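You operate a simulated robot arm through the tools that you are given. There is no shell and no other tool.

You run a simulated robot arm. Do the job below in one go: nothing can be reset, and whatever is moved stays where it is left.

Task
Change the red coupling on the rig air nipple for the teal one.
Fine: main valve shut and drained to 0.0 bar first; stand the red one between the isolator and the drain valve; drain shut, main open again. Set down upright: coupling.
Where things are to end (x, y in the base frame): coupling within 50 mm of [130, -1990].
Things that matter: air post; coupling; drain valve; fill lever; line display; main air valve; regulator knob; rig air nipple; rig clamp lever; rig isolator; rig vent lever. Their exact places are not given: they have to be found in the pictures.

Only the result counts: the job must be done as asked and must still hold three seconds after the hand-in. Knocking over, shifting, dropping, spilling or breaking anything else fails it.

Robot
A 6-joint arm with a two-finger parallel gripper on a trunk, on a base that moves. Base frame: it is fixed to the floor where the robot stands at the start and does not move with it; the origin is under the middle of the robot, x ahead of it, y to its left, z up. Readings come in mm, degrees, newtons and seconds.
With the tool pointing down near the work surface it reaches from about 140 to 560 mm from the robot's upright axis, wherever it stands. Its first joint turns from -166.0 to 166.0 degrees. Places, roughly: air post [400, -2000, 1100]; coupling [500, -2000, 1000]; drain valve [300, -2000, 900]; fill lever [-800, -2100, 900]; line display [100, -2300, 1000]; main air valve [400, -2000, 1200]; regulator knob [-900, -2100, 800]; rig air nipple [300, -2200, 800]; rig clamp lever [-500, -2100, 900]; rig isolator [0, -2000, 800]; rig vent lever [-700, -2000, 900]. Payload 4.1 kg.
The TCP is the grasp point between the finger pads, 23 mm short of the fingertips. In the tool frame z runs along the fingers and y along their closing line. Largest opening 94 mm; finger width 38, thickness 10; the body of the gripper, 54 by 96 mm, starts 39 mm behind the TCP.
Orientation is told as [roll, pitch, yaw] about the base's x, y, z axes, in that order, counted from this pose: with the fingers straight down and closing along the base's y, the tool's x points along the base's -x, its y along +y and its z along -z.

Tools
- The arm moves only by the tool play_rows. Its argument "moves" is a list of rows, each a list of 7 numbers: the shift along the base's x, y, z in mm, then the turn, a rotation vector about the base's x, y, z in degrees, then the opening, from 0 (shut) to 1 (fully open). In form: [[tx, ty, tz, ax, ay, az, claw], ...]. A call has 1 to 20 rows; each row shifts and turns the commanded pose from where the row before left it. A row lasts 0.2 s, in which the tool goes at most 50 mm and 8.6 degrees; a call with a longer step from one row to the next is refused whole, and so is a gripper value outside its range. Where a pose cannot be reached the arm comes as near as it can. A force on the tool above 40 N (or 10 N above the force at the start of the call, whichever is more), or a blocked arm, ends the call early, and 0.2 s more pass. Each finger travels about 45 mm/s and halts on what it meets, pressing with about 31 N; the grip force reading is that of the motor and also rises with nothing between the fingers. The clock runs only during rows and for 0.2 s after the last one: add rows that do not move to give the fingers time. It gives the time, the measured TCP pose, the force on the tool (base axes), the opening and the grip force at its end, in the units of the frame above (readings bear some noise), with the torque about the TCP (base axes, N m) and any sound that the robot's microphone picked up, and new pictures: "views" is both (left out), scene, wrist or none.
- Cameras (640 x 400 px; columns grow to the right, rows downward): "scene" is now at [27.6, 145.3, 1479.8]; the picture's right is [-0.21, -0.98, 0.00], its down [-0.54, 0.12, -0.84] and it looks along [0.82, -0.18, -0.55] (base axes); focal length 287 px, centre (320, 200). "wrist" rides on the gripper at [86, 16, -75] in the tool frame; the picture's right is [-0.18, 0.98, 0.00], its down [-0.58, -0.11, -0.81] and it looks along [-0.79, -0.15, 0.59] (tool axes); focal length 243 px, centre (320, 200).
- lift_body(by): slides the trunk up (or, below 0, down) by that many mm; the arm and the scene camera ride with it, the base frame stays. It gives what a move gives, with no picture.
- steer(legs): drives the robot by 1 to 6 legs, each [ahead, turn to the left] in mm and degrees, along the robot's own axes; the way and the turn of a leg run together, so that a leg with both is an arc; at most 1500 mm and 180 degrees a leg. The arm and the cameras ride along, it lands a little off, and it stops where it bumps. It gives what a move gives, and a new picture of the scene camera.
- turn_head(pan, tilt): turns the head with the scene camera to pan (to the left, within 155 degrees either way) and tilt (down, from -29 to 69), counted from straight ahead of the robot. It gives what a move gives, and a new picture of the scene camera.
- pixel_to_xyz(camera, pixels): for up to 12 pixels [column, row] of the newest picture of that camera ("zoom" is the newest enlarged one), the place [x, y, z] in the base frame of the surface seen there, good to about 2 mm. It takes no simulated time.
- close_up(camera, box): a new picture of the part [left, top, right, bottom] of that camera's present view, enlarged. It takes no simulated time.
- hand_in(): hands the job in; it is judged then, once.

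Open the gripper and draw the arm clear of the work before you hand the job in, unless the task says otherwise.

The tools are called after ">>>" as name(argument=value, ...) on one line, values as JSON. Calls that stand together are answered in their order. play_rows: Moves the arm, as the interface text tells. Its arguments: {"type":"object","properties":{"moves":{"type":"array"},"views":{"type":"string","enum":["both","scene","wrist","none"]}},"required":["moves"]} The other tools are called the same way: lift_body (by) moves the trunk up or down; steer (legs) drives the base; turn_head (pan, tilt) turns the head that bears the scene camera; pixel_to_xyz (camera, pixels) gives the place of the surface under pixels of a picture; close_up (camera, box) takes an enlarged picture of a part of a camera's view; hand_in () hands the job in.

At the start:

```text
clock: 0.0
tool_pos: [480.5, 120.9, 1130.9]
tool_rot: [-0.1, -0.1, 0.0]
force: [0.2, -0.6, -0.3]
ft_torque: [0.02, 0.01, 0.02]
width: 94.0
gripper_force: 0.0
trunk travel left (down, up): [-425.0, 165.0]
robot x, y, heading: [1.9, -4.2, -0.0]
head pan, tilt (commanded): [-12.3, 33.3]
```

scene: 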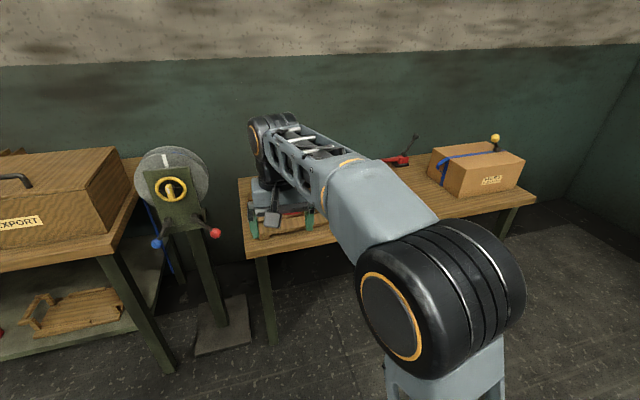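
wrist: 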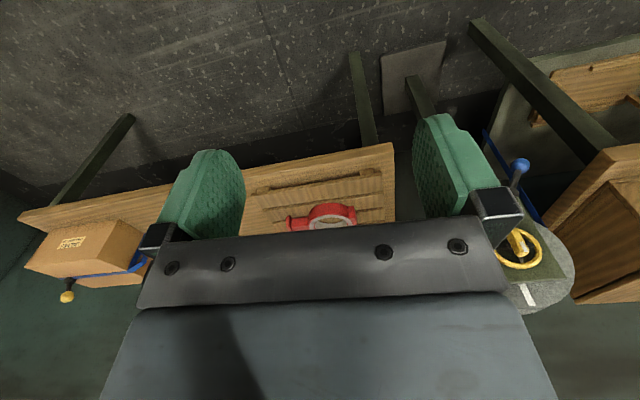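

The pictures show a bench ahead, but the rig is at y≈-2000, to the right of the robot. I turn the head to the right to look for it.

>>> turn_head(pan=-85, tilt=25)

```text
clock: 1.4
tool_pos: [481.0, 122.0, 1131.1]
tool_rot: [0.1, 0.0, 0.0]
force: [0.2, -0.7, 0.8]
ft_torque: [-0.02, 0.0, 0.01]
width: 94.2
gripper_force: 0.1
trunk travel left (down, up): [-425.0, 165.0]
robot x, y, heading: [0.9, -3.3, 0.1]
head pan, tilt (commanded): [-85.0, 25.0]
```

scene: 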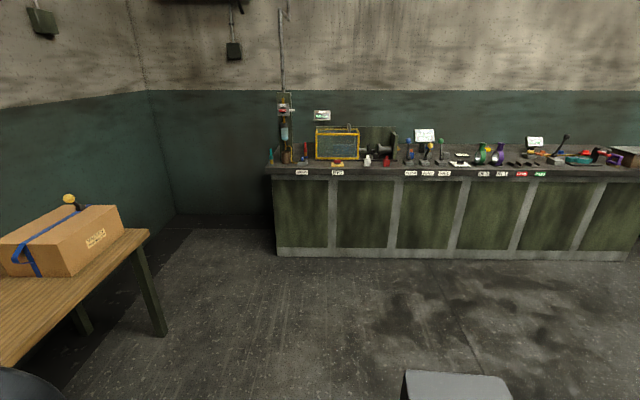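

The bench with the rig is at the far side, columns 270–640, rows 90–180. I take enlarged pictures of it.

>>> close_up(camera="scene", box=[255, 80, 415, 180])

>>> close_up(camera="scene", box=[390, 110, 550, 210])

>>> pixel_to_xyz(camera="scene", pixels=[[285, 107], [337, 145], [270, 168], [304, 170], [337, 171], [411, 172], [300, 250], [450, 250], [320, 116], [387, 160]])

```text
4.00 times, centred on (335, 130) of scene
```

zoom: 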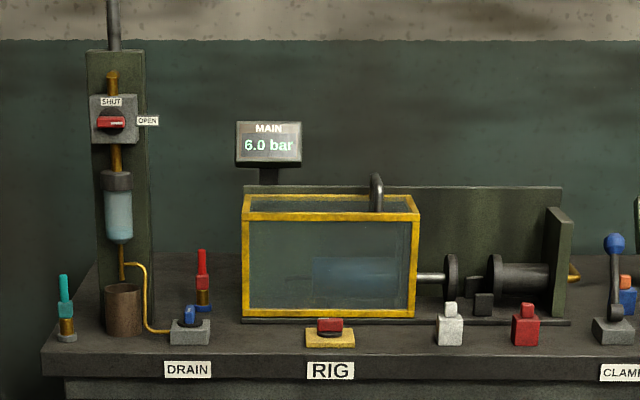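

```text
4.00 times, centred on (470, 160) of scene
```

zoom: 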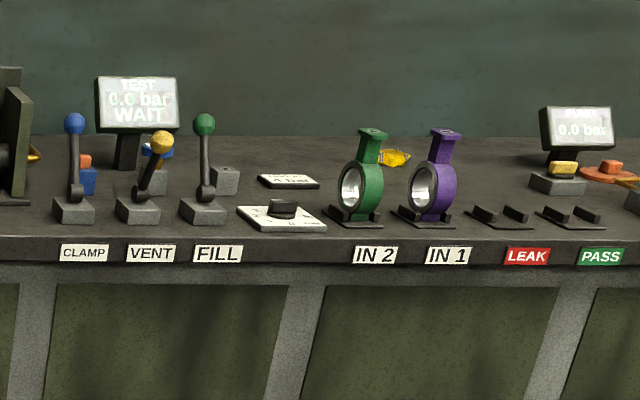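

```text
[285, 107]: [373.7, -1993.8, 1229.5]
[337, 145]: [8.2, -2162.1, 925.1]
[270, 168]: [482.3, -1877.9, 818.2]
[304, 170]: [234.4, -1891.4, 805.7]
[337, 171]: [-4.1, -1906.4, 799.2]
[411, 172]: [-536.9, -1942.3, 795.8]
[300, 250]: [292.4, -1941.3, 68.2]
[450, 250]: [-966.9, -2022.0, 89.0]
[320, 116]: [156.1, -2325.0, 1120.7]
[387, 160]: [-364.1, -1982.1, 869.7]
```

The zoom shows the main valve (red handle at OPEN), drain (blue), teal coupling (left) and red coupling (behind the drain), plus the isolator on a yellow plate. Before turning the base I check how close the wooden bench and carton are to the arm's swing.

>>> pixel_to_xyz(camera="scene", pixels=[[70, 265], [5, 250], [148, 232], [70, 199], [120, 205], [20, 360], [60, 340], [200, 240], [455, 380]])

>>> turn_head(pan=-140, tilt=35)

```text
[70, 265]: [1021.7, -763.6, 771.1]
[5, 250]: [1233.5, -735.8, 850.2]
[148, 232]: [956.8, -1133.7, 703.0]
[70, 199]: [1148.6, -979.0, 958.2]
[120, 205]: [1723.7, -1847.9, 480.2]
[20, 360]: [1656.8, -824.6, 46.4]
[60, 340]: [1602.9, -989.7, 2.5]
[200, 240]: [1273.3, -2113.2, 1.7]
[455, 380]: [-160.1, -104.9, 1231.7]
```

```text
clock: 2.7
tool_pos: [480.4, 121.9, 1130.4]
tool_rot: [0.1, 0.0, 0.0]
force: [0.1, -0.5, -0.3]
ft_torque: [-0.02, 0.04, -0.01]
width: 94.3
gripper_force: 0.1
trunk travel left (down, up): [-425.0, 165.0]
robot x, y, heading: [-0.4, -3.4, 0.0]
head pan, tilt (commanded): [-140.0, 35.0]
```

scene: 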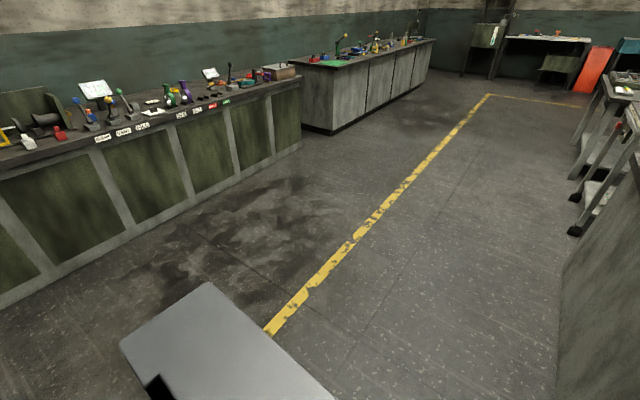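

The wooden bench and carton are beyond x≈950, clear of the arm's swing (≈500 mm). I turn right and drive toward roughly (250, -1250), then square up to the bench.

>>> steer(legs=[[0, -78.7], [1250, 0], [0, -8]])

>>> turn_head(pan=0, tilt=35)

```text
clock: 13.0
tool_pos: [400.8, -1715.0, 1130.0]
tool_rot: [0.0, 0.1, -86.8]
force: [-0.2, 0.4, -0.4]
ft_torque: [-0.01, -0.03, -0.01]
width: 94.1
gripper_force: 0.1
trunk travel left (down, up): [-425.0, 165.0]
robot x, y, heading: [248.2, -1242.7, -86.9]
head pan, tilt (commanded): [-140.0, 35.0]
```

scene: 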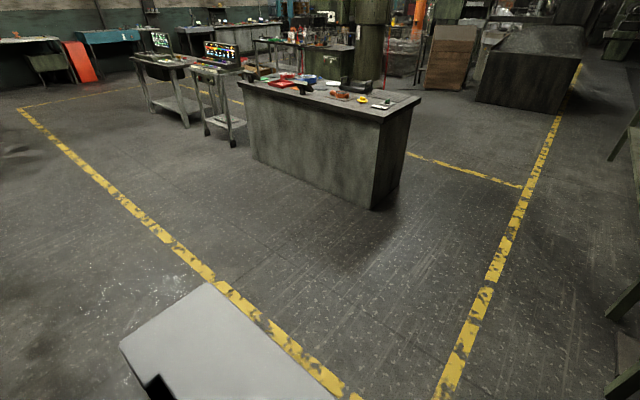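

```text
clock: 15.3
tool_pos: [401.0, -1716.2, 1130.4]
tool_rot: [0.0, 0.0, -86.8]
force: [0.6, 0.3, 0.4]
ft_torque: [0.0, 0.0, 0.02]
width: 94.0
gripper_force: 0.1
trunk travel left (down, up): [-425.0, 165.0]
robot x, y, heading: [252.2, -1243.3, -86.9]
head pan, tilt (commanded): [0.0, 35.0]
```

scene: 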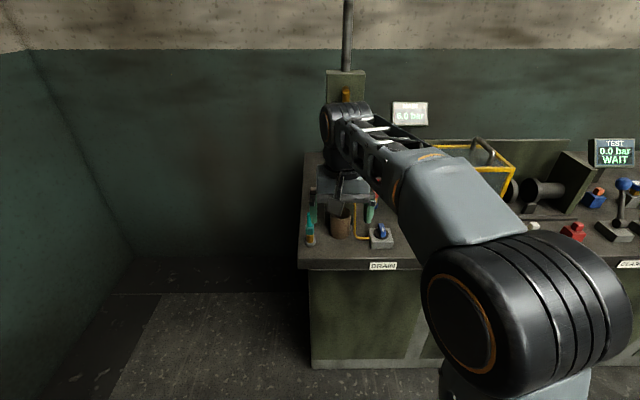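

The arm hides part of the post. I enlarge the display near (410,113) and the bench left of it and look through the wrist camera.

>>> close_up(camera="scene", box=[290, 70, 450, 170])

>>> close_up(camera="scene", box=[290, 170, 450, 270])

>>> play_rows(moves=[[0, 0, 0, 0, 0, 0, 1]], views="wrist")

```text
4.00 times, centred on (370, 120) of scene
```

zoom: 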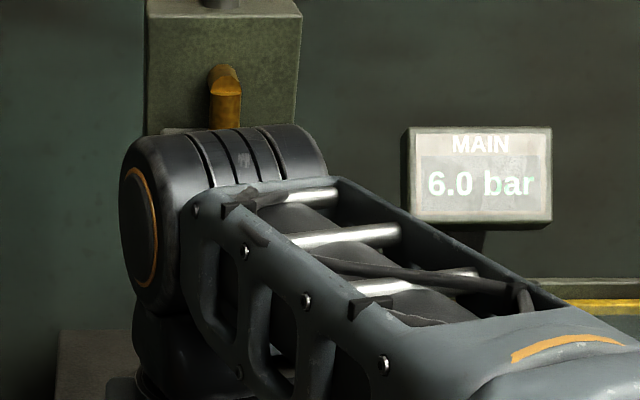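

```text
4.00 times, centred on (370, 220) of scene
```

zoom: 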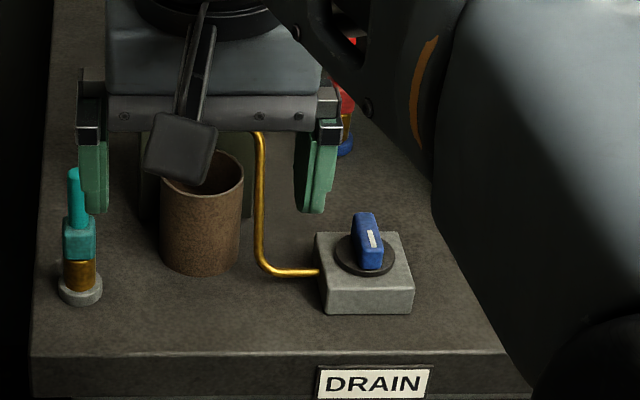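

```text
clock: 15.7
tool_pos: [402.3, -1714.8, 1130.0]
tool_rot: [0.1, 0.1, -86.8]
force: [-0.4, 0.0, -0.9]
ft_torque: [-0.01, 0.01, 0.0]
width: 94.2
gripper_force: 0.1
trunk travel left (down, up): [-425.0, 165.0]
robot x, y, heading: [248.9, -1242.3, -86.6]
head pan, tilt (commanded): [0.0, 35.0]
```

wrist: 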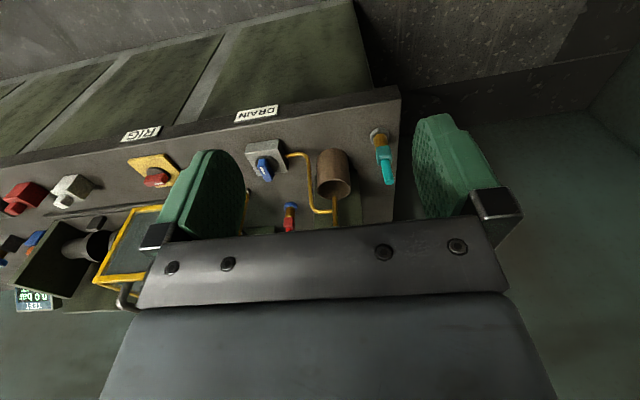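

The display reads MAIN 6.0 bar. I swing the arm to the right so the scene camera gets a clear view of the post, drain and couplings.

>>> play_rows(moves=[[-44.1, -11.9, 0, 0, 0, -5.28, 1], [-45, -7.8, 0, 0, 0, -5.28, 1], [-45.5, -3.7, 0, 0, 0, -5.28, 1], [-45.7, 0.5, 0, 0, 0, -5.28, 1], [-45.5, 4.8, 0, 0, 0, -5.28, 1], [-44.8, 8.9, 0, 0, 0, -5.28, 1], [-43.8, 13, 0, 0, 0, -5.28, 1], [-42.4, 16.9, 0, 0, 0, -5.28, 1], [-40.7, 20.9, 0, 0, 0, -5.28, 1], [-38.6, 24.4, 0, 0, 0, -5.28, 1]], views="scene")

```text
clock: 17.9
tool_pos: [-37.9, -1649.8, 1131.9]
tool_rot: [0.0, -0.1, -139.7]
force: [-0.3, 1.1, 0.4]
ft_torque: [0.04, 0.03, 0.0]
width: 94.0
gripper_force: 0.0
trunk travel left (down, up): [-425.0, 165.0]
robot x, y, heading: [250.8, -1239.2, -86.7]
head pan, tilt (commanded): [0.0, 35.0]
```

scene: 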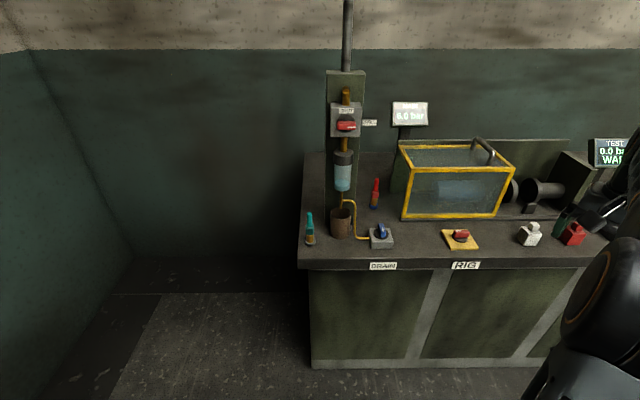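

Clear view now. I enlarge the post/valve region and the drain/couplings/isolator region.

>>> close_up(camera="scene", box=[305, 70, 401, 130])

>>> pixel_to_xyz(camera="zoom", pixels=[[270, 372], [245, 375], [310, 375], [280, 340], [280, 400], [200, 300], [360, 300], [260, 120], [180, 80], [400, 80], [180, 200]])

>>> close_up(camera="scene", box=[300, 170, 396, 230])

>>> close_up(camera="scene", box=[340, 200, 500, 300])

```text
6.67 times, centred on (353, 100) of scene
```

zoom: 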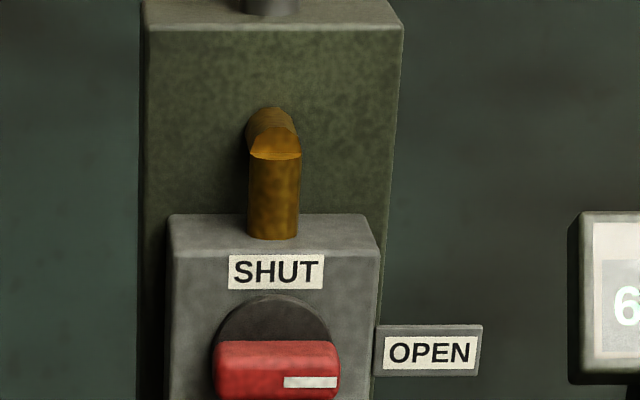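

```text
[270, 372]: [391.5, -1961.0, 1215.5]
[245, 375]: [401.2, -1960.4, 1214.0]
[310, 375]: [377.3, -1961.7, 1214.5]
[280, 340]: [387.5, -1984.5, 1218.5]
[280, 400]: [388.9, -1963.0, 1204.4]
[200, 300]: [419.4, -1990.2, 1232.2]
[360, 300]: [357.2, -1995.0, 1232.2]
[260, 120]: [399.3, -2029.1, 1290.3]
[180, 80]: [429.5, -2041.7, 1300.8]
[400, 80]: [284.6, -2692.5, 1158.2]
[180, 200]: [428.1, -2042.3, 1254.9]
```

```text
6.67 times, centred on (348, 200) of scene
```

zoom: 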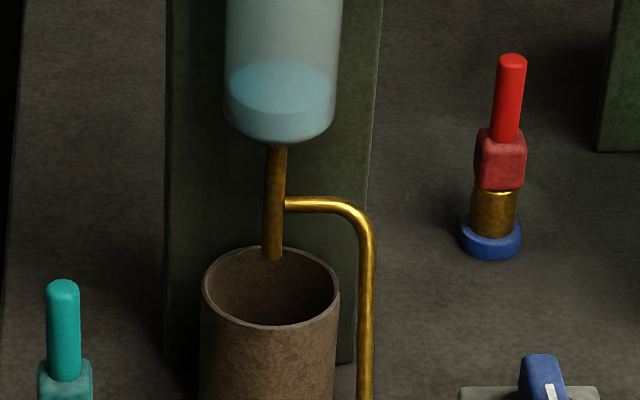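

```text
4.00 times, centred on (420, 250) of scene
```

zoom: 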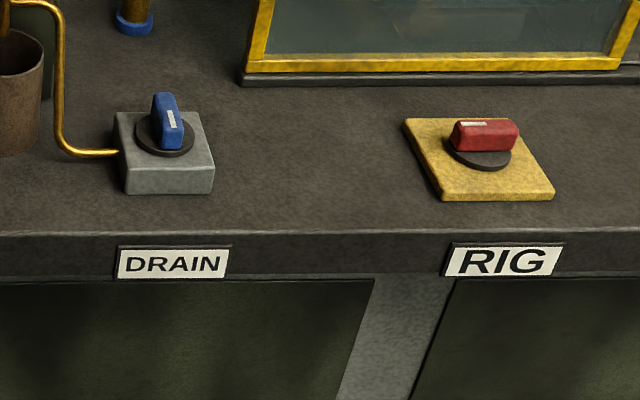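

The handle of the main valve is a bar about (390,-1961,1214), mark to the right (OPEN). I now get places for the drain valve and isolator from this newest zoom.

>>> pixel_to_xyz(camera="zoom", pixels=[[165, 97], [170, 120], [172, 143], [140, 145], [190, 150], [130, 115], [205, 115], [125, 165], [210, 165], [470, 125], [505, 125], [485, 160]])

>>> close_up(camera="scene", box=[360, 215, 408, 245])

>>> close_up(camera="scene", box=[296, 205, 344, 250])

>>> pixel_to_xyz(camera="scene", pixels=[[310, 213], [310, 218], [310, 225], [310, 235], [310, 242], [310, 247], [376, 180], [376, 186], [375, 194], [374, 201], [373, 206]])

```text
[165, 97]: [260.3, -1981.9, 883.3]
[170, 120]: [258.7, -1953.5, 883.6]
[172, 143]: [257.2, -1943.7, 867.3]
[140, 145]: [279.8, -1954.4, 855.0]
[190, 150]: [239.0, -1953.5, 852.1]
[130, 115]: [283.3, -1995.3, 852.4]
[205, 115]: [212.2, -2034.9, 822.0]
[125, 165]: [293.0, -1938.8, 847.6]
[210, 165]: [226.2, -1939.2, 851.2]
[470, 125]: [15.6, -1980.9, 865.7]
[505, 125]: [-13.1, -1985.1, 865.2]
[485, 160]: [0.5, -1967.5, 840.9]
```

```text
13.33 times, centred on (384, 230) of scene
```

zoom: 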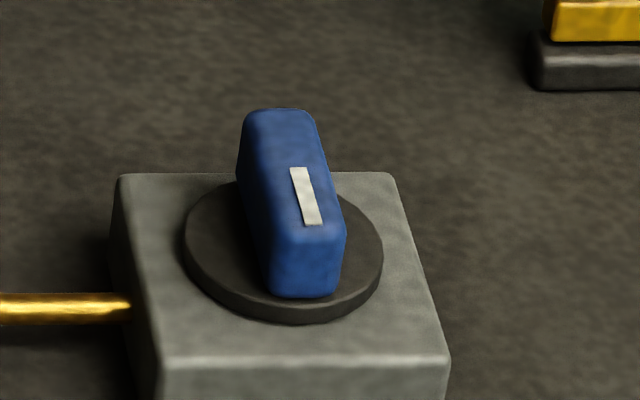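

```text
8.89 times, centred on (320, 228) of scene
```

zoom: 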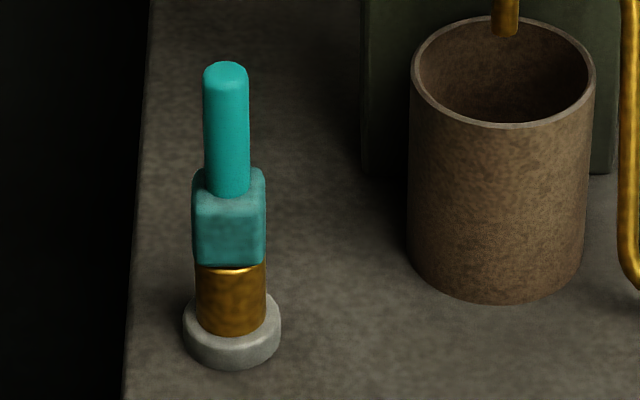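

```text
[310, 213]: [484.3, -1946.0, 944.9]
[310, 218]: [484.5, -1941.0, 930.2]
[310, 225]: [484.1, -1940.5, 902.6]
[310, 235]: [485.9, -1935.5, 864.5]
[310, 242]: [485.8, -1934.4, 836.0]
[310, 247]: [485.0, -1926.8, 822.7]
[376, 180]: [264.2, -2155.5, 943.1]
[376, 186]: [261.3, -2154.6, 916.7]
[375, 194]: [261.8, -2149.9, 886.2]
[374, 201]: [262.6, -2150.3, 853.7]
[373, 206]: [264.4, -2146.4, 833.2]
```

The drain handle is centred near (259,-1963), top z≈883, mark toward the front; teal coupling near (485,-1945), red near (262,-2160). I look down to see how far the robot's base sticks out in front.

>>> turn_head(pan=0, tilt=69)

>>> play_rows(moves=[[0, 0, 0, 0, 0, 0, 1]], views="wrist")

```text
clock: 18.9
tool_pos: [-37.7, -1650.0, 1132.3]
tool_rot: [0.0, 0.0, -139.6]
force: [-0.1, -0.4, -1.1]
ft_torque: [0.0, -0.01, -0.03]
width: 94.0
gripper_force: 0.1
trunk travel left (down, up): [-425.0, 165.0]
robot x, y, heading: [249.4, -1240.3, -86.8]
head pan, tilt (commanded): [0.0, 68.8]
```

scene: 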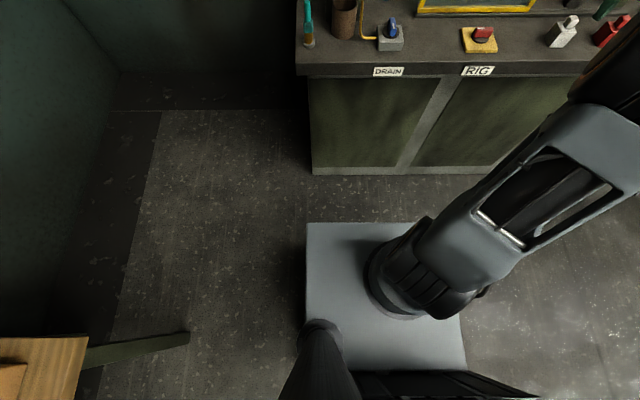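

```text
clock: 19.2
tool_pos: [-36.6, -1649.5, 1132.4]
tool_rot: [0.0, 0.0, -139.5]
force: [0.1, -0.1, -0.2]
ft_torque: [-0.01, 0.0, 0.0]
width: 94.2
gripper_force: 0.0
trunk travel left (down, up): [-425.0, 165.0]
robot x, y, heading: [252.6, -1242.8, -86.7]
head pan, tilt (commanded): [0.0, 68.8]
```

wrist: 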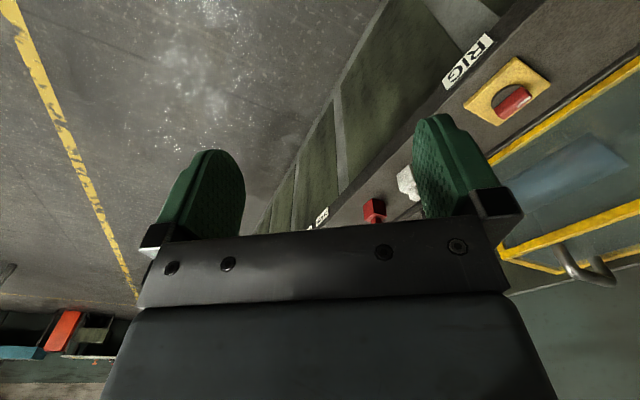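

>>> pixel_to_xyz(camera="scene", pixels=[[307, 224], [420, 224], [340, 300], [312, 170], [330, 230], [465, 365], [310, 310], [305, 74], [560, 75], [400, 270], [340, 170]])

```text
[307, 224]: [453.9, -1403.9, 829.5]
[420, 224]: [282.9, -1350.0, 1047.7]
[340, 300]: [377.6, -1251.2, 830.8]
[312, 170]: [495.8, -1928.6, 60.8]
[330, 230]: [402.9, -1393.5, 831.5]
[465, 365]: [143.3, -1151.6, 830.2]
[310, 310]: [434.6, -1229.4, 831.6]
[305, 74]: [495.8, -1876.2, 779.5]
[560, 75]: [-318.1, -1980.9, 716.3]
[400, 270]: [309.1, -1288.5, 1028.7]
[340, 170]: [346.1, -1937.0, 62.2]
```

The trunk plate reaches only about 165 mm ahead of the axis, so I can get close to the bench. I tilt the head back up to measure the tank, label and coupling outlines for clearances.

>>> turn_head(pan=0, tilt=35)

>>> pixel_to_xyz(camera="scene", pixels=[[408, 173], [404, 214], [402, 152], [498, 213], [512, 167], [393, 104], [427, 124], [376, 123], [363, 123], [331, 105], [359, 136], [343, 165]])

>>> close_up(camera="scene", box=[356, 170, 396, 212])

```text
clock: 20.2
tool_pos: [-36.2, -1650.1, 1132.3]
tool_rot: [0.0, 0.0, -139.6]
force: [0.6, -0.7, -0.5]
ft_torque: [-0.01, -0.01, 0.0]
width: 94.0
gripper_force: 0.1
trunk travel left (down, up): [-425.0, 165.0]
robot x, y, heading: [249.4, -1242.6, -86.9]
head pan, tilt (commanded): [0.0, 35.0]
```

scene: 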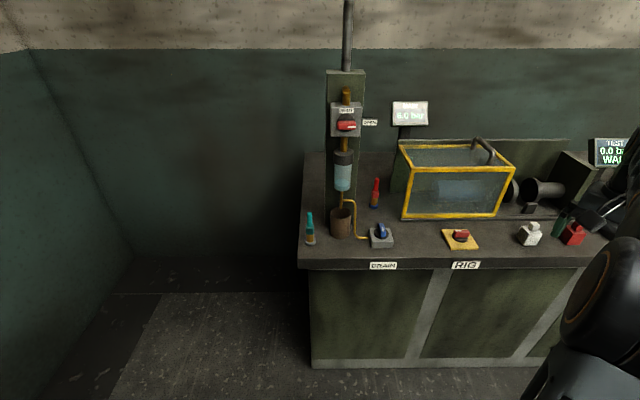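

```text
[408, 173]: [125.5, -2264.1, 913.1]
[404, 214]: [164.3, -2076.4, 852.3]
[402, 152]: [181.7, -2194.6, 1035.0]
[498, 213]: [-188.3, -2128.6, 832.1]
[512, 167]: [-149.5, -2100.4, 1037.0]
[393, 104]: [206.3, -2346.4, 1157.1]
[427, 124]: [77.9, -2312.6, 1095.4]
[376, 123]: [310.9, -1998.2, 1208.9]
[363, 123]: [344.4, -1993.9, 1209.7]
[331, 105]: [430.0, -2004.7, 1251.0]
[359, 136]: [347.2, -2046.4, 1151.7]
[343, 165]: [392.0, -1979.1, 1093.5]
```

```text
9.52 times, centred on (376, 191) of scene
```

zoom: 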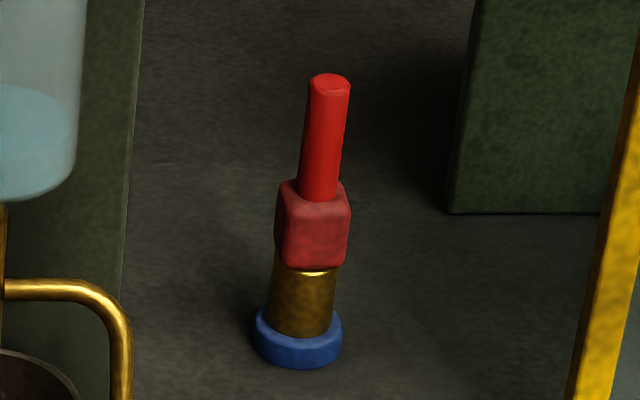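

Measurements: OPEN label's right edge x≈310, tank's left wall x≈165–180 (top z 1037), so there's a lane for the arm. I swing the arm back to the front and start pitching the tool up to horizontal for the main valve.

>>> play_rows(moves=[[38.6, -24.4, 0, 0, 0, 5.28, 1], [40.7, -20.9, 0, 0, 0, 5.28, 1], [42.4, -16.9, 0, 0, 0, 5.28, 1], [43.8, -13, 0, 0, 0, 5.28, 1], [44.8, -8.9, 0, 0, 0, 5.28, 1], [45.5, -4.8, 0, 0, 0, 5.28, 1], [45.7, -0.5, 0, 0, 0, 5.28, 1], [45.5, 3.7, 0, 0, 0, 5.28, 1], [45, 7.8, 0, 0, 0, 5.28, 1], [44.1, 11.9, 0, 0, 0, 5.28, 1], [-2.3, 8.5, 7.4, -8.17, -0.46, 0, 1], [-2.3, 8.5, 7.4, -8.17, -0.46, 0, 1], [-2.3, 8.5, 7.4, -8.17, -0.46, 0, 1], [-2.3, 8.5, 7.4, -8.17, -0.46, 0, 1], [-2.3, 8.5, 7.4, -8.17, -0.46, 0, 1], [-2.3, 8.5, 7.4, -8.17, -0.46, 0, 1], [-2.3, 8.5, 7.4, -8.17, -0.46, 0, 1], [-2.3, 8.5, 7.4, -8.17, -0.46, 0, 1], [-2.3, 8.5, 7.4, -8.17, -0.46, 0, 1], [-2.3, 8.5, 7.4, -8.17, -0.46, 0, 1]], views="both")

```text
clock: 24.4
tool_pos: [376.7, -1629.6, 1204.2]
tool_rot: [0.1, -82.0, -86.9]
force: [-0.5, 0.2, -0.2]
ft_torque: [0.0, 0.01, 0.01]
width: 94.1
gripper_force: 0.0
trunk travel left (down, up): [-425.0, 165.0]
robot x, y, heading: [249.9, -1243.9, -87.0]
head pan, tilt (commanded): [0.0, 35.0]
```

scene: 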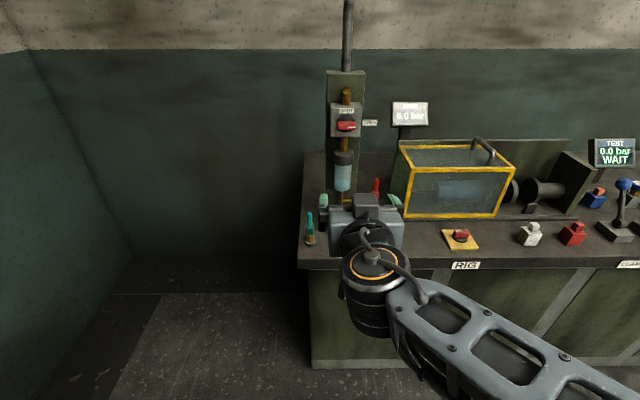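
wrist: 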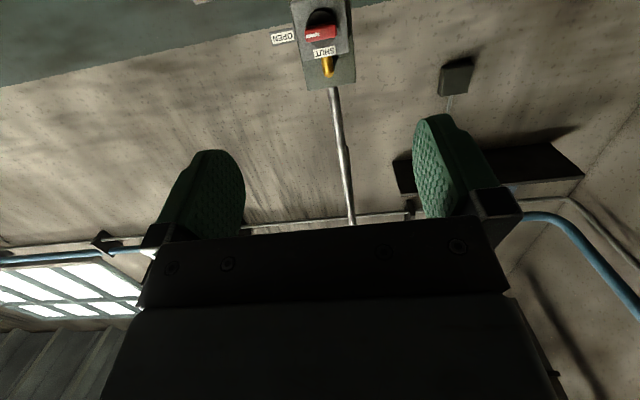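

The tool is nearly horizontal at (377,-1630,1204). I finish the pitch and roll the tool 90° so the fingers close vertically on the horizontal red bar.

>>> play_rows(moves=[[0, 0, 4, -8.0, -0.45, 0, 1], [0, 0, 0, 0.458, -8.166, 0, 1], [0, 0, 0, 0.458, -8.166, 0, 1], [0, 0, 0, 0.458, -8.166, 0, 1], [0, 0, 0, 0.458, -8.166, 0, 1], [0, 0, 0, 0.458, -8.166, 0, 1], [0, 0, 0, 0.458, -8.166, 0, 1], [0, 0, 0, 0.458, -8.166, 0, 1], [0, 0, 0, 0.458, -8.166, 0, 1], [0, 0, 0, 0.458, -8.166, 0, 1], [0, 0, 0, 0.458, -8.166, 0, 1], [0, 0, 0, 0.458, -8.166, 0, 1]], views="scene")

```text
clock: 27.1
tool_pos: [385.6, -1611.3, 1231.7]
tool_rot: [80.5, -7.6, -174.4]
force: [-0.2, -0.5, 0.6]
ft_torque: [0.01, 0.03, 0.0]
width: 94.0
gripper_force: 0.1
out of reach, approached as far as the arm can: row 8, 9, 10, 11, 12
trunk travel left (down, up): [-425.0, 165.0]
robot x, y, heading: [249.4, -1243.9, -86.7]
head pan, tilt (commanded): [0.0, 35.0]
stopped in row 12: the arm was blocked; the commanded pose is now the measured one
```

scene: 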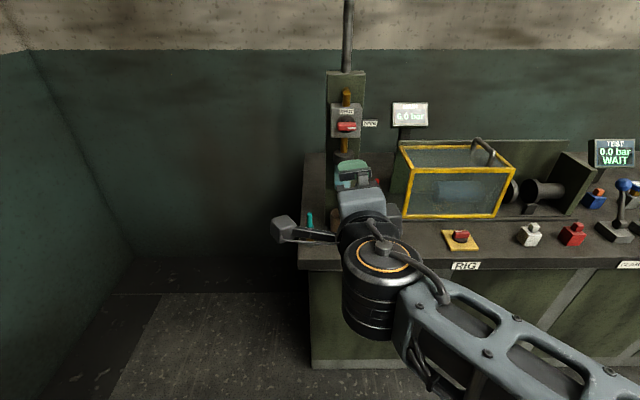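

The +roll direction hits a joint limit (roll reached ≈82° with errors). I roll the other way instead, toward −90°, so that the shutting turn can go on from there.

>>> play_rows(moves=[[-4.3, -5.3, -9.8, -5.2, 6.7, -0.3, 1], [-4.3, -5.4, -9.9, -5.2, 6.7, -0.3, 1], [0, 0, 0, -0.54, 8.16, 0, 1], [0, 0, 0, -0.54, 8.16, 0, 1], [0, 0, 0, -0.54, 8.16, 0, 1], [0, 0, 0, -0.54, 8.16, 0, 1], [0, 0, 0, -0.54, 8.16, 0, 1], [0, 0, 0, -0.54, 8.16, 0, 1], [0, 0, 0, -0.54, 8.16, 0, 1], [0, 0, 0, -0.54, 8.16, 0, 1], [0, 0, 0, -0.54, 8.16, 0, 1], [0, 0, 0, -0.54, 8.16, 0, 1], [0, 0, 0, -0.54, 8.16, 0, 1], [0, 0, 0, -0.54, 8.16, 0, 1], [0, 0, 0, -0.54, 8.16, 0, 1], [0, 0, 0, -0.54, 8.16, 0, 1], [0, 0, 0, -0.54, 8.16, 0, 1], [0, 0, 0, -0.54, 8.16, 0, 1], [0, 0, 0, -0.54, 8.16, 0, 1]], views="none")

```text
clock: 31.3
tool_pos: [386.7, -1616.0, 1209.5]
tool_rot: [-83.8, -16.1, 4.6]
force: [-0.1, 0.2, 0.8]
ft_torque: [0.03, 0.02, -0.01]
width: 94.0
gripper_force: 0.1
out of reach, approached as far as the arm can: row 1, 2
trunk travel left (down, up): [-425.0, 165.0]
robot x, y, heading: [249.4, -1243.9, -86.9]
head pan, tilt (commanded): [0.0, 35.0]
stopped in row 19: the arm was blocked; the commanded pose is now the measured one
```

Blocked at roll ≈ −74°. I look at what the arm is touching in the scene picture.

>>> play_rows(moves=[[0, 0, 0, 0.54, -8.16, 0, 1]], views="both")

>>> close_up(camera="scene", box=[300, 150, 500, 350])

```text
clock: 31.7
tool_pos: [391.3, -1614.5, 1210.3]
tool_rot: [-84.0, -24.4, 5.0]
force: [-0.2, 0.2, -0.1]
ft_torque: [-0.03, 0.03, 0.0]
width: 93.9
gripper_force: 0.2
trunk travel left (down, up): [-425.0, 165.0]
robot x, y, heading: [253.2, -1243.2, -87.0]
head pan, tilt (commanded): [0.0, 35.0]
```

scene: 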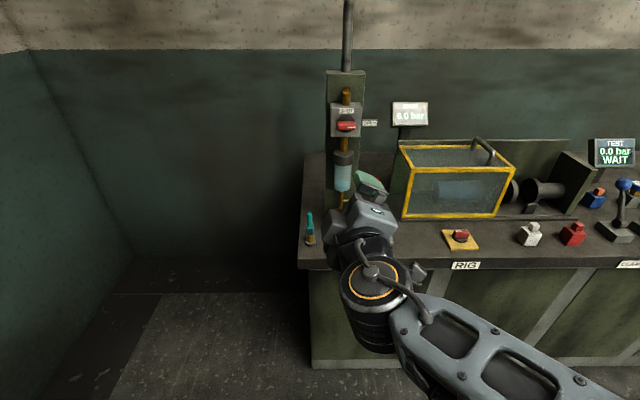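
wrist: 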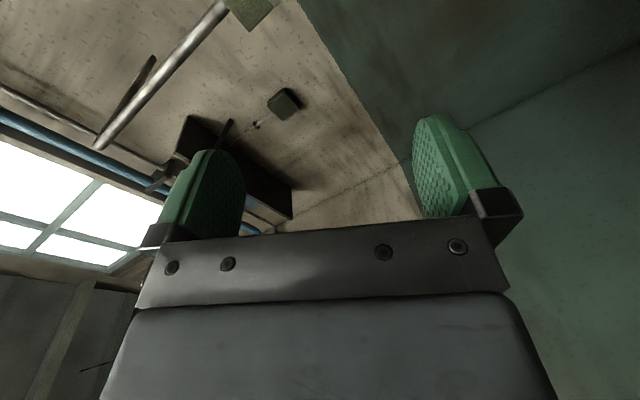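

```text
2.00 times, centred on (400, 250) of scene
```

zoom: 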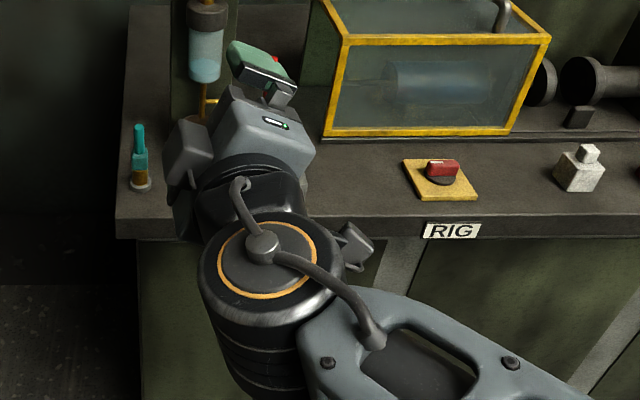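

At −roll the camera boom hits the forearm coming from the right. I move the robot so the valve lies right of its axis (forearm then comes from the left): to about (520,-1500), same heading.

>>> play_rows(moves=[[-3, 0, 0, 0.54, -8.16, 0, 1], [-3, 0, 0, 0.54, -8.16, 0, 1], [-3, 0, 0, 0.54, -8.16, 0, 1]], views="none")

>>> steer(legs=[[0, 43.4], [370, 0], [0, -43.4]])

```text
clock: 32.5
tool_pos: [392.0, -1618.1, 1201.7]
tool_rot: [-81.6, -48.0, 3.7]
force: [0.4, 0.1, 0.5]
ft_torque: [0.01, 0.04, -0.02]
width: 94.0
gripper_force: 0.1
trunk travel left (down, up): [-425.0, 165.0]
robot x, y, heading: [247.5, -1243.9, -86.8]
head pan, tilt (commanded): [0.0, 35.0]
```

```text
clock: 38.8
tool_pos: [652.2, -1882.8, 1200.7]
tool_rot: [-81.4, -47.8, 2.1]
force: [0.9, 0.5, -0.6]
ft_torque: [-0.02, 0.03, 0.0]
width: 94.1
gripper_force: 0.0
trunk travel left (down, up): [-425.0, 165.0]
robot x, y, heading: [518.8, -1503.6, -86.9]
head pan, tilt (commanded): [0.0, 35.0]
```

scene: 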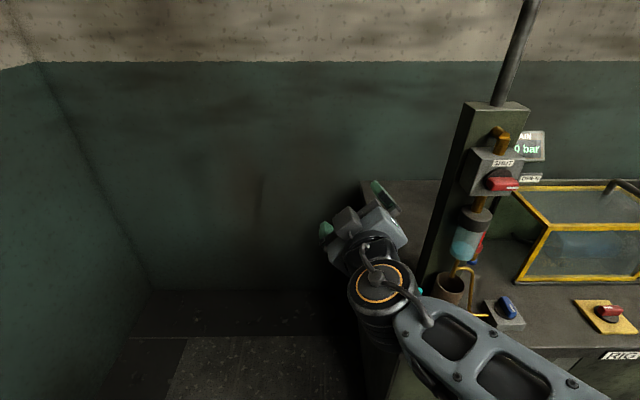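

At (519,-1504) now. I enlarge the main valve around (500,180) to get precise handle coordinates.

>>> close_up(camera="scene", box=[456, 140, 552, 200])

>>> pixel_to_xyz(camera="zoom", pixels=[[205, 285], [320, 290], [435, 300], [320, 250], [320, 275], [320, 325], [225, 250], [240, 205], [390, 340], [100, 200], [380, 130], [560, 240]])

```text
6.67 times, centred on (504, 170) of scene
```

zoom: 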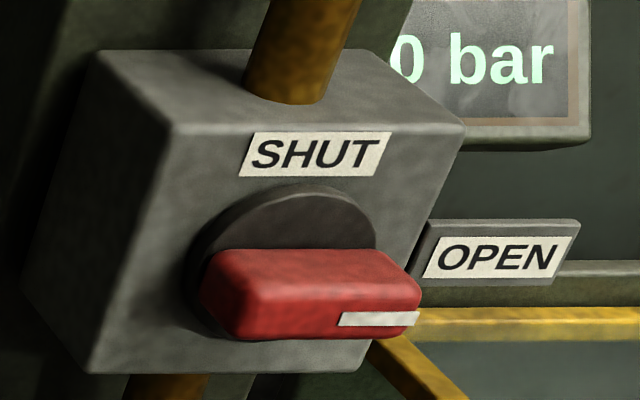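

```text
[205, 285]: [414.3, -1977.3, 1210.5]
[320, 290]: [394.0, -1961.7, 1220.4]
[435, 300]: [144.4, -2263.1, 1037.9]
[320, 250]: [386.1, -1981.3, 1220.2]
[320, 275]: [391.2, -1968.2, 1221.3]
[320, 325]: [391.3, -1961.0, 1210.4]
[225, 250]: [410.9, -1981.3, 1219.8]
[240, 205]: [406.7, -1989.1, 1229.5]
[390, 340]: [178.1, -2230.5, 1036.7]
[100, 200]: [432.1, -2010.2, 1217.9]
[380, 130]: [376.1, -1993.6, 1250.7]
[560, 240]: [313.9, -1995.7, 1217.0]
```

>>> pixel_to_xyz(camera="zoom", pixels=[[415, 295], [412, 315], [400, 322], [300, 337], [245, 335], [225, 320], [250, 300], [270, 185], [200, 240], [370, 230], [300, 310], [360, 300]])

```text
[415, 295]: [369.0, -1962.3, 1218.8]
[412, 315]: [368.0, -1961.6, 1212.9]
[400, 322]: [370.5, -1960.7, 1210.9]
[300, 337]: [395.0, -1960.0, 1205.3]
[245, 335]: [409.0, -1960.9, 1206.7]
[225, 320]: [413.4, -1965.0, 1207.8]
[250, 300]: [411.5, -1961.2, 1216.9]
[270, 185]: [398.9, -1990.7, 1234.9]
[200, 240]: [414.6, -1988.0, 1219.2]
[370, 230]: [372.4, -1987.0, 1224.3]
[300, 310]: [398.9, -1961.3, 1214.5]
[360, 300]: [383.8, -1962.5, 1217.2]
```

The handle bar spans x 366–415, z 1204–1221, front y≈-1961, so its axis is ≈(390.5, ·, 1212.5). I bring the tool in front of it with the fingers closing vertically, then dry-run the 90° shutting turn in free air.

>>> play_rows(moves=[[-37.4, 1, 1.6, -5.73, -0.38, -4.69, 1], [-37.4, 1, 1.6, -0.526, 7.95, 0, 1], [-37.4, 1, 1.6, -0.526, 7.95, 0, 1], [-37.4, 0, 1.6, -0.526, 7.95, 0, 1], [-37.4, 0, 1.6, -0.526, 7.95, 0, 1], [-37.4, 0, 1.7, -0.526, 7.95, 0, 1], [-37.1, 0, 1.8, -0.526, 7.95, 0, 1], [0, 0, 0, 0, 0, 0, 1]], views="both")

```text
clock: 39.5
tool_pos: [586.2, -1911.0, 1145.0]
tool_rot: [-77.8, -35.7, -0.9]
force: [-0.4, -0.1, -0.2]
ft_torque: [-0.03, 0.02, 0.0]
width: 94.0
gripper_force: 0.1
out of reach, approached as far as the arm can: row 2, 3
trunk travel left (down, up): [-425.0, 165.0]
robot x, y, heading: [520.7, -1501.4, -86.7]
head pan, tilt (commanded): [0.0, 35.0]
stopped in row 3: the arm was blocked; the commanded pose is now the measured one
```

scene: 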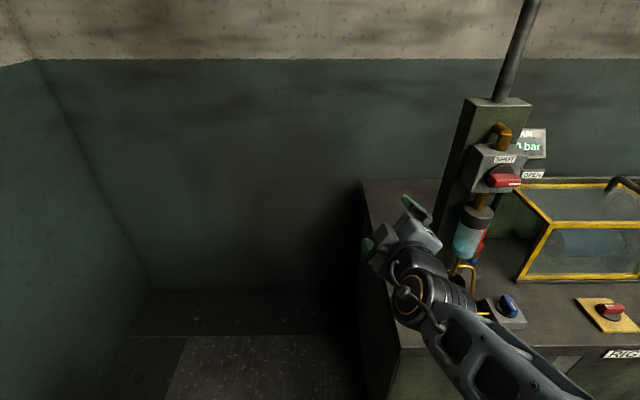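
wrist: 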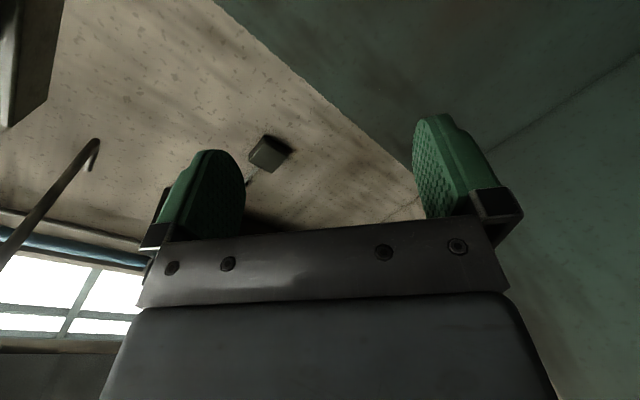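

The wrist passes near its straight (singular) posture here, so this posture is bad. I undo the roll and bring the tool back to pointing down, left of the bench, to start again from a better arm posture (trunk lower, valve straight ahead).

>>> play_rows(moves=[[9, 5, 8, 0.83, -7.54, -1.32, 1], [9, 5, 8, 0.83, -7.54, -1.32, 1], [9, 5, 8, 0.83, -7.54, -1.32, 1], [9, 5, 7, 0.83, -7.54, -1.32, 1], [8, 5, 7, 0.83, -7.54, -1.32, 1], [8, 5, 6, 0.83, -7.54, -1.32, 1], [8, 0, 6, 0.83, -7.54, -1.32, 1], [2, -8, -6, 7.5, 0.46, 0, 1], [2, -8, -6, 7.5, 0.46, 0, 1], [2, -8, -6, 7.5, 0.46, 0, 1], [2, -8, -6, 7.5, 0.46, 0, 1], [2, -8, -6, 7.5, 0.46, 0, 1], [2, -8, -6, 7.5, 0.46, 0, 1], [2, -8, -6, 7.5, 0.46, 0, 1], [2, -8, -6, 7.5, 0.46, 0, 1], [2, -8, -6, 7.5, 0.46, 0, 1], [2, -8, -6, 7.5, 0.46, 0, 1]], views="both")

```text
clock: 43.1
tool_pos: [666.6, -1959.6, 1140.9]
tool_rot: [2.4, -5.2, -86.3]
force: [0.1, -0.3, 0.5]
ft_torque: [0.02, 0.01, 0.02]
width: 94.3
gripper_force: 0.1
trunk travel left (down, up): [-425.0, 165.0]
robot x, y, heading: [517.5, -1502.3, -86.8]
head pan, tilt (commanded): [0.0, 35.0]
```

scene: 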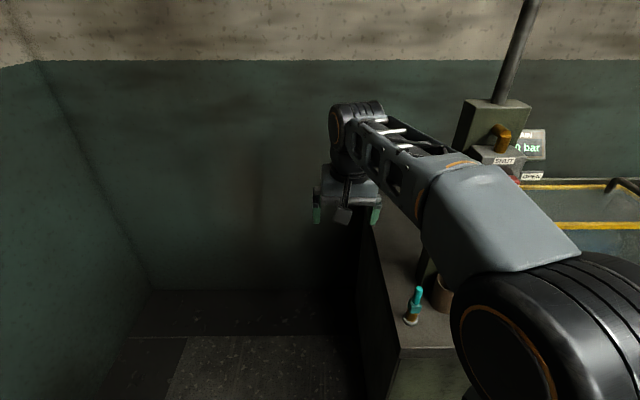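
wrist: 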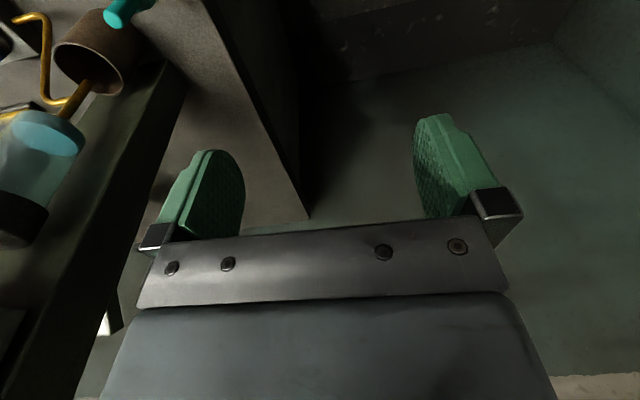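

Back in the home-like posture. I read off where the elbow and wrist joints are to understand the arm's geometry.

>>> pixel_to_xyz(camera="scene", pixels=[[498, 350], [337, 130], [430, 205], [590, 290], [545, 255], [360, 105]])

```text
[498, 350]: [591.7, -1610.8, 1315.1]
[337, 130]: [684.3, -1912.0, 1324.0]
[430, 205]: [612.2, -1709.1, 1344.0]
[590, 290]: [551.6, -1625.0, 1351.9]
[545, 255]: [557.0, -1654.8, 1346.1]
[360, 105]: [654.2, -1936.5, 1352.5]
```

Elbow and wrist sit at z≈1315, forearm level. I first retract the tool toward the robot's axis (tool straight down), so that driving sideways near the post is safe.

>>> play_rows(moves=[[-22, 30, 0, 0.83, 0.46, 0, 1], [-22, 30, 0, 0.83, 0.46, 0, 1], [-22, 30, 0, 0.83, 0.46, 0, 1], [-22, 30, 0, 0.83, 0.46, 0, 1], [-22, 30, 0, 0.83, 0.46, 0, 1], [-22, 28, 0, 0.83, 0.46, 0, 1]], views="none")

```text
clock: 44.5
tool_pos: [535.0, -1783.4, 1143.3]
tool_rot: [-0.2, -0.3, -86.1]
force: [-0.1, 0.1, -0.3]
ft_torque: [0.03, 0.0, -0.02]
width: 93.9
gripper_force: 0.2
trunk travel left (down, up): [-425.0, 165.0]
robot x, y, heading: [516.8, -1501.5, -86.7]
head pan, tilt (commanded): [0.0, 35.0]
```

>>> steer(legs=[[-250, 0], [0, -30.3], [308, 0], [0, 30.8]])

```text
clock: 51.1
tool_pos: [382.4, -1807.7, 1142.5]
tool_rot: [-0.1, -0.2, -85.5]
force: [0.2, -0.5, -0.1]
ft_torque: [-0.01, 0.03, 0.02]
width: 94.0
gripper_force: 0.0
trunk travel left (down, up): [-425.0, 165.0]
robot x, y, heading: [366.0, -1528.1, -85.8]
head pan, tilt (commanded): [0.0, 35.0]
```

scene: 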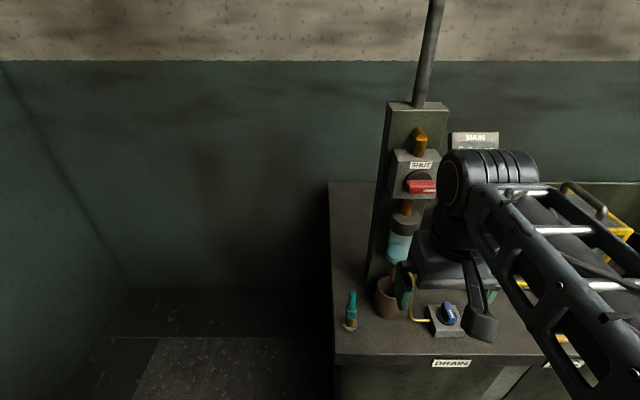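

Robot is at (366,-1528), valve nearly straight ahead. I raise the arm 150 mm, then lower the trunk 350 mm so the forearm will point up and the wrist stays well bent for the horizontal tool.

>>> play_rows(moves=[[0, 0, 30, 0, 0, 0, 1], [0, 0, 30, 0, 0, 0, 1], [0, 0, 30, 0, 0, 0, 1], [0, 0, 30, 0, 0, 0, 1], [0, 0, 30, 0, 0, 0, 1]], views="none")

>>> lift_body(by=-350)

>>> play_rows(moves=[[0.4, -7.5, 24.5, -8.17, -0.5, 0, 1], [0.4, -7.5, 24.5, -8.17, -0.5, 0, 1], [0.4, -7.5, 24.5, -8.17, -0.5, 0, 1], [0.4, -7.5, 24.5, -8.17, -0.5, 0, 1], [0.4, -7.5, 24.5, -8.17, -0.5, 0, 1], [0.4, -7.5, 24.5, -8.17, -0.5, 0, 1], [0.4, -7.5, 24.5, -8.17, -0.5, 0, 1], [0.4, -7.5, 24.5, -8.17, -0.5, 0, 1], [0.4, -7.5, 24.5, -8.17, -0.5, 0, 1], [0.4, -7.5, 24.5, -8.17, -0.5, 0, 1], [0.4, -7.5, 24.5, -8.17, -0.5, 0, 1]], views="scene")

```text
clock: 52.3
tool_pos: [383.2, -1807.9, 1292.4]
tool_rot: [-0.2, -0.1, -85.3]
force: [-0.3, 0.0, 1.8]
ft_torque: [0.0, 0.01, -0.01]
width: 93.9
gripper_force: 0.0
trunk travel left (down, up): [-425.0, 165.0]
robot x, y, heading: [360.3, -1527.0, -85.8]
head pan, tilt (commanded): [0.0, 35.0]
```

```text
clock: 55.7
tool_pos: [383.8, -1806.8, 941.7]
tool_rot: [-0.3, -0.2, -85.3]
force: [-0.4, -0.3, 0.2]
ft_torque: [0.0, -0.01, 0.03]
width: 94.2
gripper_force: 0.0
trunk travel left (down, up): [-75.0, 515.0]
robot x, y, heading: [363.4, -1530.5, -86.2]
head pan, tilt (commanded): [0.0, 35.0]
```

```text
clock: 58.1
tool_pos: [387.3, -1889.7, 1213.6]
tool_rot: [-108.6, -88.8, 21.9]
force: [0.4, 0.6, 0.6]
ft_torque: [-0.05, 0.02, 0.01]
width: 94.0
gripper_force: 0.2
trunk travel left (down, up): [-75.0, 515.0]
robot x, y, heading: [365.4, -1528.2, -85.8]
head pan, tilt (commanded): [0.0, 35.0]
```

scene: 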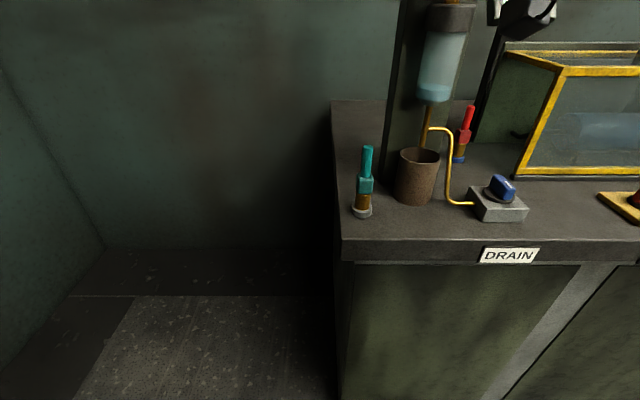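

The tool is level at (387,-1890,1214). I roll it +90° (camera to the left) so fingers close vertically, and look up with the head.

>>> play_rows(moves=[[0, 0, 0, 0.5, -8.165, 0, 1], [0, 0, 0, 0.5, -8.165, 0, 1], [0, 0, 0, 0.5, -8.165, 0, 1], [0, 0, 0, 0.5, -8.165, 0, 1], [0, 0, 0, 0.5, -8.165, 0, 1], [0, 0, 0, 0.5, -8.165, 0, 1], [0, 0, 0, 0.5, -8.165, 0, 1], [0, 0, 0, 0.5, -8.165, 0, 1], [0, 0, 0, 0.5, -8.165, 0, 1], [0, 0, 0, 0.5, -8.165, 0, 1], [0, 0, 0, 0.5, -8.165, 0, 1]], views="wrist")

>>> turn_head(pan=0, tilt=0)

```text
clock: 60.5
tool_pos: [388.3, -1889.5, 1212.2]
tool_rot: [89.8, -1.0, -176.7]
force: [0.0, -0.2, -0.7]
ft_torque: [-0.02, -0.02, -0.01]
width: 93.8
gripper_force: 0.1
trunk travel left (down, up): [-75.0, 515.0]
robot x, y, heading: [362.8, -1528.2, -85.8]
head pan, tilt (commanded): [0.0, 35.0]
```

wrist: 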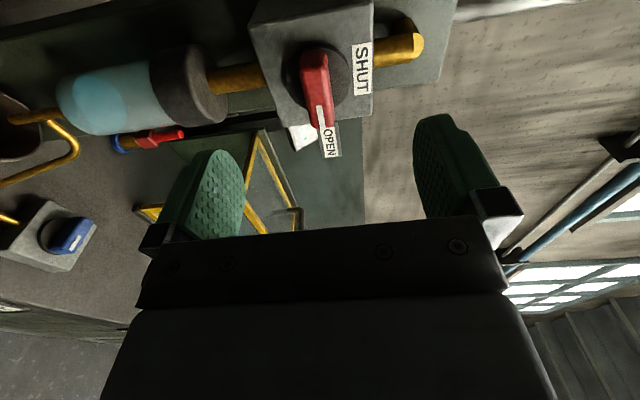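

```text
clock: 61.5
tool_pos: [387.6, -1888.9, 1211.2]
tool_rot: [89.8, -1.2, -176.7]
force: [-0.6, -0.5, -0.7]
ft_torque: [0.01, 0.0, -0.02]
width: 93.8
gripper_force: 0.0
trunk travel left (down, up): [-75.0, 515.0]
robot x, y, heading: [364.7, -1530.9, -85.9]
head pan, tilt (commanded): [0.0, 0.0]
```

scene: 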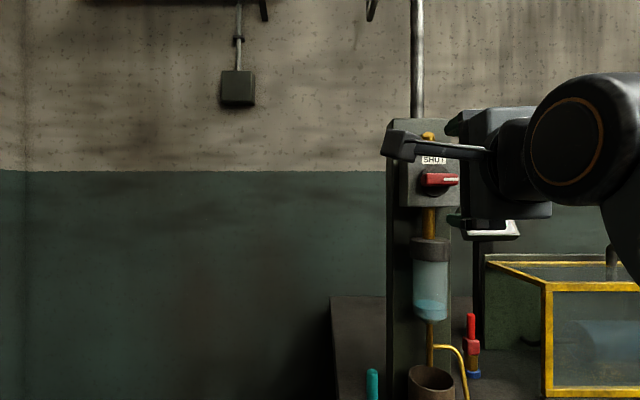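

Now the roll works; the wrist picture shows the red bar at (317,90) between the fingers. I measure it from the wrist camera.

>>> pixel_to_xyz(camera="wrist", pixels=[[315, 60], [320, 90], [322, 115], [304, 90], [331, 85], [312, 52], [324, 124], [345, 80], [290, 70]])

```text
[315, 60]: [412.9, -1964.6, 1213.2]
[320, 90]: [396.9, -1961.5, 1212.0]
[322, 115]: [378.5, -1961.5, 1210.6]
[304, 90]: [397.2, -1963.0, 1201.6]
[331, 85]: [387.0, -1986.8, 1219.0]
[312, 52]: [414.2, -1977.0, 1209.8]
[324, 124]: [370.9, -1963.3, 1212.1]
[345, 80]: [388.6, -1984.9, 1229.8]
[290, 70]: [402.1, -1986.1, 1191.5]
```

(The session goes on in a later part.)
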